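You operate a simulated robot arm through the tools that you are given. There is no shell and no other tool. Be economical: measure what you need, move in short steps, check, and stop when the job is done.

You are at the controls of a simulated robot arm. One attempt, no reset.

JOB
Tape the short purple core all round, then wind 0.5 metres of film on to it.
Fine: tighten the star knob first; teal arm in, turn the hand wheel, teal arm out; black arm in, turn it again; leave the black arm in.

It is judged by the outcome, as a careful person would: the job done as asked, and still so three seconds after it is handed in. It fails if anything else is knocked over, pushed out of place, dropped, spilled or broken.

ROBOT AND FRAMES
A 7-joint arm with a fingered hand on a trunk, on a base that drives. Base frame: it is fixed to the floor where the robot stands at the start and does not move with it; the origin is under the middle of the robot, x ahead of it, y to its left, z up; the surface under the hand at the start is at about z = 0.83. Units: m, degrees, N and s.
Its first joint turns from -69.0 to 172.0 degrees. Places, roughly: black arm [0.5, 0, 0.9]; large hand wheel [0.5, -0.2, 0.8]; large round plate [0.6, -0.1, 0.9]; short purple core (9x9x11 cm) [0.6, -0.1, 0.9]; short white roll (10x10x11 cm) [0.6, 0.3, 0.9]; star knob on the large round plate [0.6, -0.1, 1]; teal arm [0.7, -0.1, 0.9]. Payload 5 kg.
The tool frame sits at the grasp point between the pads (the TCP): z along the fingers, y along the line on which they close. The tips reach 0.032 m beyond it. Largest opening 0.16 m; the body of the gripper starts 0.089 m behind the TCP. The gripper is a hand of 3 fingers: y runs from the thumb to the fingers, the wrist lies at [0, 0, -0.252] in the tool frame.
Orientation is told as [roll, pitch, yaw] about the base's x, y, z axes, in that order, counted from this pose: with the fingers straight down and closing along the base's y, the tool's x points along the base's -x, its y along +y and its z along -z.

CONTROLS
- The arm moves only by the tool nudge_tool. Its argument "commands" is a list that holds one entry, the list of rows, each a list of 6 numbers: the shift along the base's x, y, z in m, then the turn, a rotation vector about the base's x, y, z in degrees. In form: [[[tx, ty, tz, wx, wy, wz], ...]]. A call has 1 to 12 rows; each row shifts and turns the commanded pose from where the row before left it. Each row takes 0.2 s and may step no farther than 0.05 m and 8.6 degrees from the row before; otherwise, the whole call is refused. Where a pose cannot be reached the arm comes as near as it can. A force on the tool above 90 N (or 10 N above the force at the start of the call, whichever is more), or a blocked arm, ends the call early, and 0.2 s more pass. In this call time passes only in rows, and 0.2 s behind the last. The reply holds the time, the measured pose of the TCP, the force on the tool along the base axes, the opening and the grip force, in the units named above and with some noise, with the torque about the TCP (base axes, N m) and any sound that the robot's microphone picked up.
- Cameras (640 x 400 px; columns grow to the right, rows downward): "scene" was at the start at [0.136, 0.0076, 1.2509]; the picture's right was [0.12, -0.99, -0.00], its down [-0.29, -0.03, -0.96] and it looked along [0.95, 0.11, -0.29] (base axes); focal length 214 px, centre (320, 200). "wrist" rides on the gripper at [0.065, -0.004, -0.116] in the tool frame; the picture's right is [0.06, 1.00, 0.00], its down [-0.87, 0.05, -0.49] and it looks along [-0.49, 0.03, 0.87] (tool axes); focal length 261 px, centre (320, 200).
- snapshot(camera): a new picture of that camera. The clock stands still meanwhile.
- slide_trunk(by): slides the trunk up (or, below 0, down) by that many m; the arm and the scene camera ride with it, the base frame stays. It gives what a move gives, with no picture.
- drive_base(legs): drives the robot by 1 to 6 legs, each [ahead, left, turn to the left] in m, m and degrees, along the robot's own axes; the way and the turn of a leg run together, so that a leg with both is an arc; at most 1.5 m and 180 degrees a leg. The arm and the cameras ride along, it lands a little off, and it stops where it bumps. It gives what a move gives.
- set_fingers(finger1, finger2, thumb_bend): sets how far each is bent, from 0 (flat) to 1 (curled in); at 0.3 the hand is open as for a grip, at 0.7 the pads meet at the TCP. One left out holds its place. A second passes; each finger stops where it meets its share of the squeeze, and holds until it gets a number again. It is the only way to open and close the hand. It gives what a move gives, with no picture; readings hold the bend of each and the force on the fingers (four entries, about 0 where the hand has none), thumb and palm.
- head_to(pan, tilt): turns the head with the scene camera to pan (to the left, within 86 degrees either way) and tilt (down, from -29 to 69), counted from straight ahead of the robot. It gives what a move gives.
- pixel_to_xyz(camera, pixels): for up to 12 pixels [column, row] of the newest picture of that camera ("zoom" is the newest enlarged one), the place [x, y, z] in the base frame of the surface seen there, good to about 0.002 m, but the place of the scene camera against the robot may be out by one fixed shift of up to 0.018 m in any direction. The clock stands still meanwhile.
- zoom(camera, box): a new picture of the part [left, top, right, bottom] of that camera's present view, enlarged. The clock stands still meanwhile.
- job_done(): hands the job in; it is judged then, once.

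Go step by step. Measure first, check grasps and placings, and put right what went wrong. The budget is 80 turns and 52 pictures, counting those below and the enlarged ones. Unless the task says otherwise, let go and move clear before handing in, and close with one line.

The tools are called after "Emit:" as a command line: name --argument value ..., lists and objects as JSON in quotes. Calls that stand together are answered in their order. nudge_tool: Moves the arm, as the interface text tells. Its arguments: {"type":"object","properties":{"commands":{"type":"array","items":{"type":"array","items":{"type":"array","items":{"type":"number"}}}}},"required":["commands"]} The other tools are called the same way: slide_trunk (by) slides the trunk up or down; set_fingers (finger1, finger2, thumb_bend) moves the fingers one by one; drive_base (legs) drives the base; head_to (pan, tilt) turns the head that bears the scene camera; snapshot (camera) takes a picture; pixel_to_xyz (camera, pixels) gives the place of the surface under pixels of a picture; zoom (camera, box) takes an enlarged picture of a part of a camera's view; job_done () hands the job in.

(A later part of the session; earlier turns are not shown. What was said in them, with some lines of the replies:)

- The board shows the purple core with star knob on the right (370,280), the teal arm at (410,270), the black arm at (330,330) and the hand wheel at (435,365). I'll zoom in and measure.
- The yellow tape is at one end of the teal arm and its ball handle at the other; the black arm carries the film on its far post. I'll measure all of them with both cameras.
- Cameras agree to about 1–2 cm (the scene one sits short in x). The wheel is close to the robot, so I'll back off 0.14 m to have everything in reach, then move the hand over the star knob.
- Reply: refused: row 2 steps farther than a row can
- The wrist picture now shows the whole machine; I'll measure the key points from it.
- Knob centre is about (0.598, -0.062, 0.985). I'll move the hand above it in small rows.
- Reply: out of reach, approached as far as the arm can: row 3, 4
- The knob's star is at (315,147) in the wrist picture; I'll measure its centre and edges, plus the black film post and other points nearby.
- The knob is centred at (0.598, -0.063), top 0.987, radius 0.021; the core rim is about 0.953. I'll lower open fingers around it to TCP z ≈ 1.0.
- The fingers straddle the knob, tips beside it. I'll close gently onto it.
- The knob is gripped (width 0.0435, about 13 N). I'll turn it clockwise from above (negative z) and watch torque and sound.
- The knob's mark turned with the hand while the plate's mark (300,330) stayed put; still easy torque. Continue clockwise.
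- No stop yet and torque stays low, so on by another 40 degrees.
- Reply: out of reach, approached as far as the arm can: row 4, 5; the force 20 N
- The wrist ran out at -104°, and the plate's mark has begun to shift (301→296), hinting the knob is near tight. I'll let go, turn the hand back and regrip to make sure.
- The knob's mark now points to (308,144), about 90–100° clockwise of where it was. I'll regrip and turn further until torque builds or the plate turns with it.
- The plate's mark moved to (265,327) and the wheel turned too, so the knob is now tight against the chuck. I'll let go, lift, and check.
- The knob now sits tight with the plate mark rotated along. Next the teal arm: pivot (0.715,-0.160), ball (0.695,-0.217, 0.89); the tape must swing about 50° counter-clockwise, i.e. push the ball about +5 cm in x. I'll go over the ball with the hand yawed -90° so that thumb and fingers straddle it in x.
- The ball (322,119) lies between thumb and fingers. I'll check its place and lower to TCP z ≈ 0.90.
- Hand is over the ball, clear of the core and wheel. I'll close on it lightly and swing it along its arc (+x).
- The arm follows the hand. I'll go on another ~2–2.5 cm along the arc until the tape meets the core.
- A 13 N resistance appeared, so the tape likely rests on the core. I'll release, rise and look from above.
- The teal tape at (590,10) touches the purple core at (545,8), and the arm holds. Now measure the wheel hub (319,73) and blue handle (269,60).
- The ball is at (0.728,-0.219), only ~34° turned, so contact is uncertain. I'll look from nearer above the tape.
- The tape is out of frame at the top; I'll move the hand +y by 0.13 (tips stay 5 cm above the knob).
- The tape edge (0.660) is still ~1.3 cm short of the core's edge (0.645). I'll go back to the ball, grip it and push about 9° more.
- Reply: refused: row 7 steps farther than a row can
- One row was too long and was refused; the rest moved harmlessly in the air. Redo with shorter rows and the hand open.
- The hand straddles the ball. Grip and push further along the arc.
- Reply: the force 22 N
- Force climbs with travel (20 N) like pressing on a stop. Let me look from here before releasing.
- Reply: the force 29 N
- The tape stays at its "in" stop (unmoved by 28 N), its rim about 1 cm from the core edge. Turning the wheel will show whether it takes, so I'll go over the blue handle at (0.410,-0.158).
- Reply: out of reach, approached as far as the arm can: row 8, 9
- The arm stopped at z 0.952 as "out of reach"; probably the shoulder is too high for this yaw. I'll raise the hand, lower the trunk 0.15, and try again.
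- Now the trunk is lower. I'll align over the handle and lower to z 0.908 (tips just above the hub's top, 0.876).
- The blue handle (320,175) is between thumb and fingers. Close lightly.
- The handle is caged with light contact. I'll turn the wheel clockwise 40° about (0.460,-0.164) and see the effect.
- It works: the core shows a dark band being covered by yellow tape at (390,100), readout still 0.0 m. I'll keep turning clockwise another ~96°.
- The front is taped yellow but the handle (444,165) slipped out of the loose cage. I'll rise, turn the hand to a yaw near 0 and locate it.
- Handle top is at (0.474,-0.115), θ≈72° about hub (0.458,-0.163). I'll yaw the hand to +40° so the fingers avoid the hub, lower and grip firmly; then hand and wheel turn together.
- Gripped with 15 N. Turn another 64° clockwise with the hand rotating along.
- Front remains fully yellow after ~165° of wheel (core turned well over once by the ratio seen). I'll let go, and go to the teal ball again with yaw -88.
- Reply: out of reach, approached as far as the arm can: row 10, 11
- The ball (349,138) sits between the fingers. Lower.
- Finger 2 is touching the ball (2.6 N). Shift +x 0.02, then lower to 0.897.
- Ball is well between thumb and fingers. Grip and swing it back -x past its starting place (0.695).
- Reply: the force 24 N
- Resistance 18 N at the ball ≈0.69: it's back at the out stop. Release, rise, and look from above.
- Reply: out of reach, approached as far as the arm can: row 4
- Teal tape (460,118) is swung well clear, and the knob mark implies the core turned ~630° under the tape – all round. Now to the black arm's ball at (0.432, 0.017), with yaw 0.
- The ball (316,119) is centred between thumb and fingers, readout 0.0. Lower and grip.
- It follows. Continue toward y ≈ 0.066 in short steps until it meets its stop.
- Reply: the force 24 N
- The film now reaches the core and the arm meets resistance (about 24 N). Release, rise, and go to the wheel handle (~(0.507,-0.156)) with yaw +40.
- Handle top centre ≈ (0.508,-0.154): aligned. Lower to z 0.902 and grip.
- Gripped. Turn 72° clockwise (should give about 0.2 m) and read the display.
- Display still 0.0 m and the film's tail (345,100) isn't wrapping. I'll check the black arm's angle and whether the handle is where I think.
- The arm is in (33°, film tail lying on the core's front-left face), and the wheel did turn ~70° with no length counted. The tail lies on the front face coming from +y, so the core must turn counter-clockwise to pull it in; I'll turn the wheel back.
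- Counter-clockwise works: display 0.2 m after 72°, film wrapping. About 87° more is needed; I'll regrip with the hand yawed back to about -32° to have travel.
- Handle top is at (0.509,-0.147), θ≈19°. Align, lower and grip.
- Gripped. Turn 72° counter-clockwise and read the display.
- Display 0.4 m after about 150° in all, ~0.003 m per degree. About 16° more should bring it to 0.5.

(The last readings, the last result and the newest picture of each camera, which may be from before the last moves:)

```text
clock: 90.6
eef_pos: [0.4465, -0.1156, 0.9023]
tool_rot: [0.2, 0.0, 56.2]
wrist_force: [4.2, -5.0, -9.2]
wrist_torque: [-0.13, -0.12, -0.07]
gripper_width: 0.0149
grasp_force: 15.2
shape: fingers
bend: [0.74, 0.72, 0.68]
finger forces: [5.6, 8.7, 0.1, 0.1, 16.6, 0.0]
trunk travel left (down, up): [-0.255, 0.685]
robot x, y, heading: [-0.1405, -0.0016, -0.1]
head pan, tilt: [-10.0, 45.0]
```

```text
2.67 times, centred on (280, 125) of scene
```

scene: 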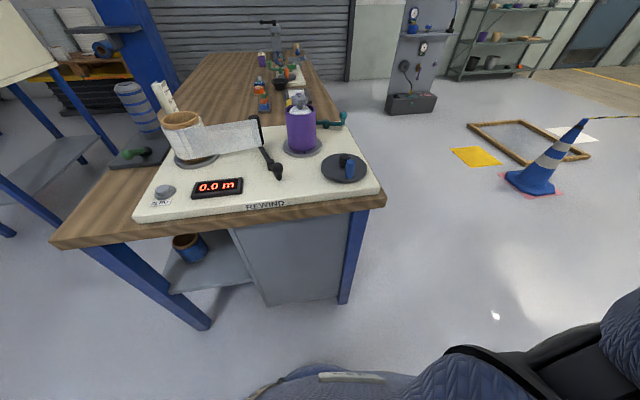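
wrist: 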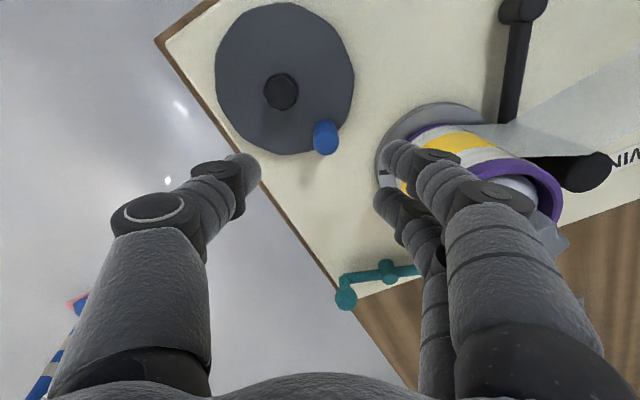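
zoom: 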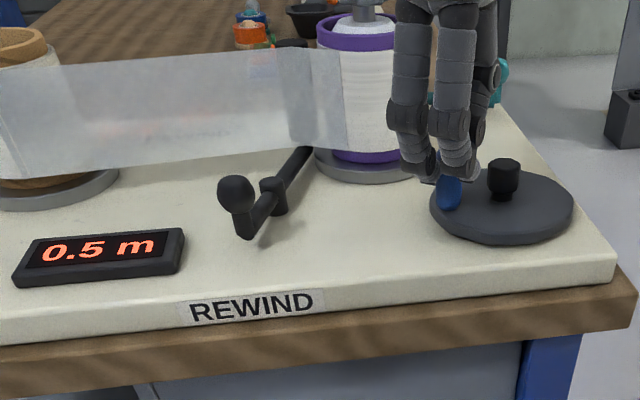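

Display reads 0.5 m. Release and rise clear, then verify.

Emit:
set_fingers --finger1 0.52 --finger2 0.52 --thumb_bend 0.52

Emit:
nudge_tool --commands '[[[0, 0, 0.045, 0, 0, 0], [0, 0, 0.045, 0, 0, 0], [0, 0, 0.045, 0, 0, 0], [0, 0, 0.045, 0, 0, 0], [-0.01, -0.03, 0.03, 0, 0, 0]]]'

Emit:
zoom --camera "scene" --box '[120, 40, 400, 215]'

```text
clock: 91.6
eef_pos: [0.4467, -0.1159, 0.9019]
tool_rot: [-0.1, -0.1, 56.0]
wrist_force: [1.1, 0.1, -0.6]
wrist_torque: [-0.03, 0.01, 0.02]
gripper_width: 0.0786
grasp_force: 0.1
shape: fingers
bend: [0.52, 0.52, 0.52]
finger forces: [0.0, 0.0, 0.0, 0.0, 0.0, 0.0]
trunk travel left (down, up): [-0.255, 0.685]
robot x, y, heading: [-0.1411, -0.0015, -0.1]
head pan, tilt: [-10.0, 45.0]
```

```text
clock: 92.8
eef_pos: [0.4361, -0.1469, 1.115]
tool_rot: [0.1, -0.2, 56.1]
wrist_force: [0.6, 0.9, -0.4]
wrist_torque: [-0.03, -0.04, 0.01]
gripper_width: 0.0788
grasp_force: 0.0
shape: fingers
bend: [0.52, 0.52, 0.52]
finger forces: [0.1, 0.0, 0.0, 0.0, 0.0, 0.1]
trunk travel left (down, up): [-0.255, 0.685]
robot x, y, heading: [-0.1373, 0.0011, -0.0]
head pan, tilt: [-10.0, 45.0]
```

```text
2.29 times, centred on (260, 128) of scene
```

zoom: 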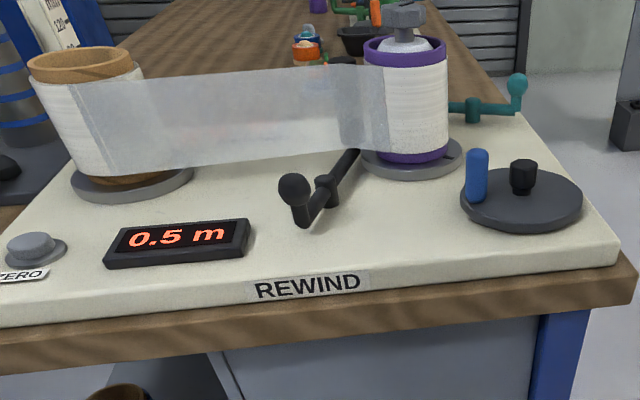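

The display holds 0.5 m and the film covers the core. The teal arm is out, the black arm is in, and the hand is clear, so I'm handing in.

Emit:
job_done

```text
The job is handed in.
```

The job is handed in: the purple core is taped (about 1¾ turns, going by the knob mark; I did not see its back), with film wound on until the display read 0.5 m. The star knob is tight, the teal arm is out and the black arm is in.
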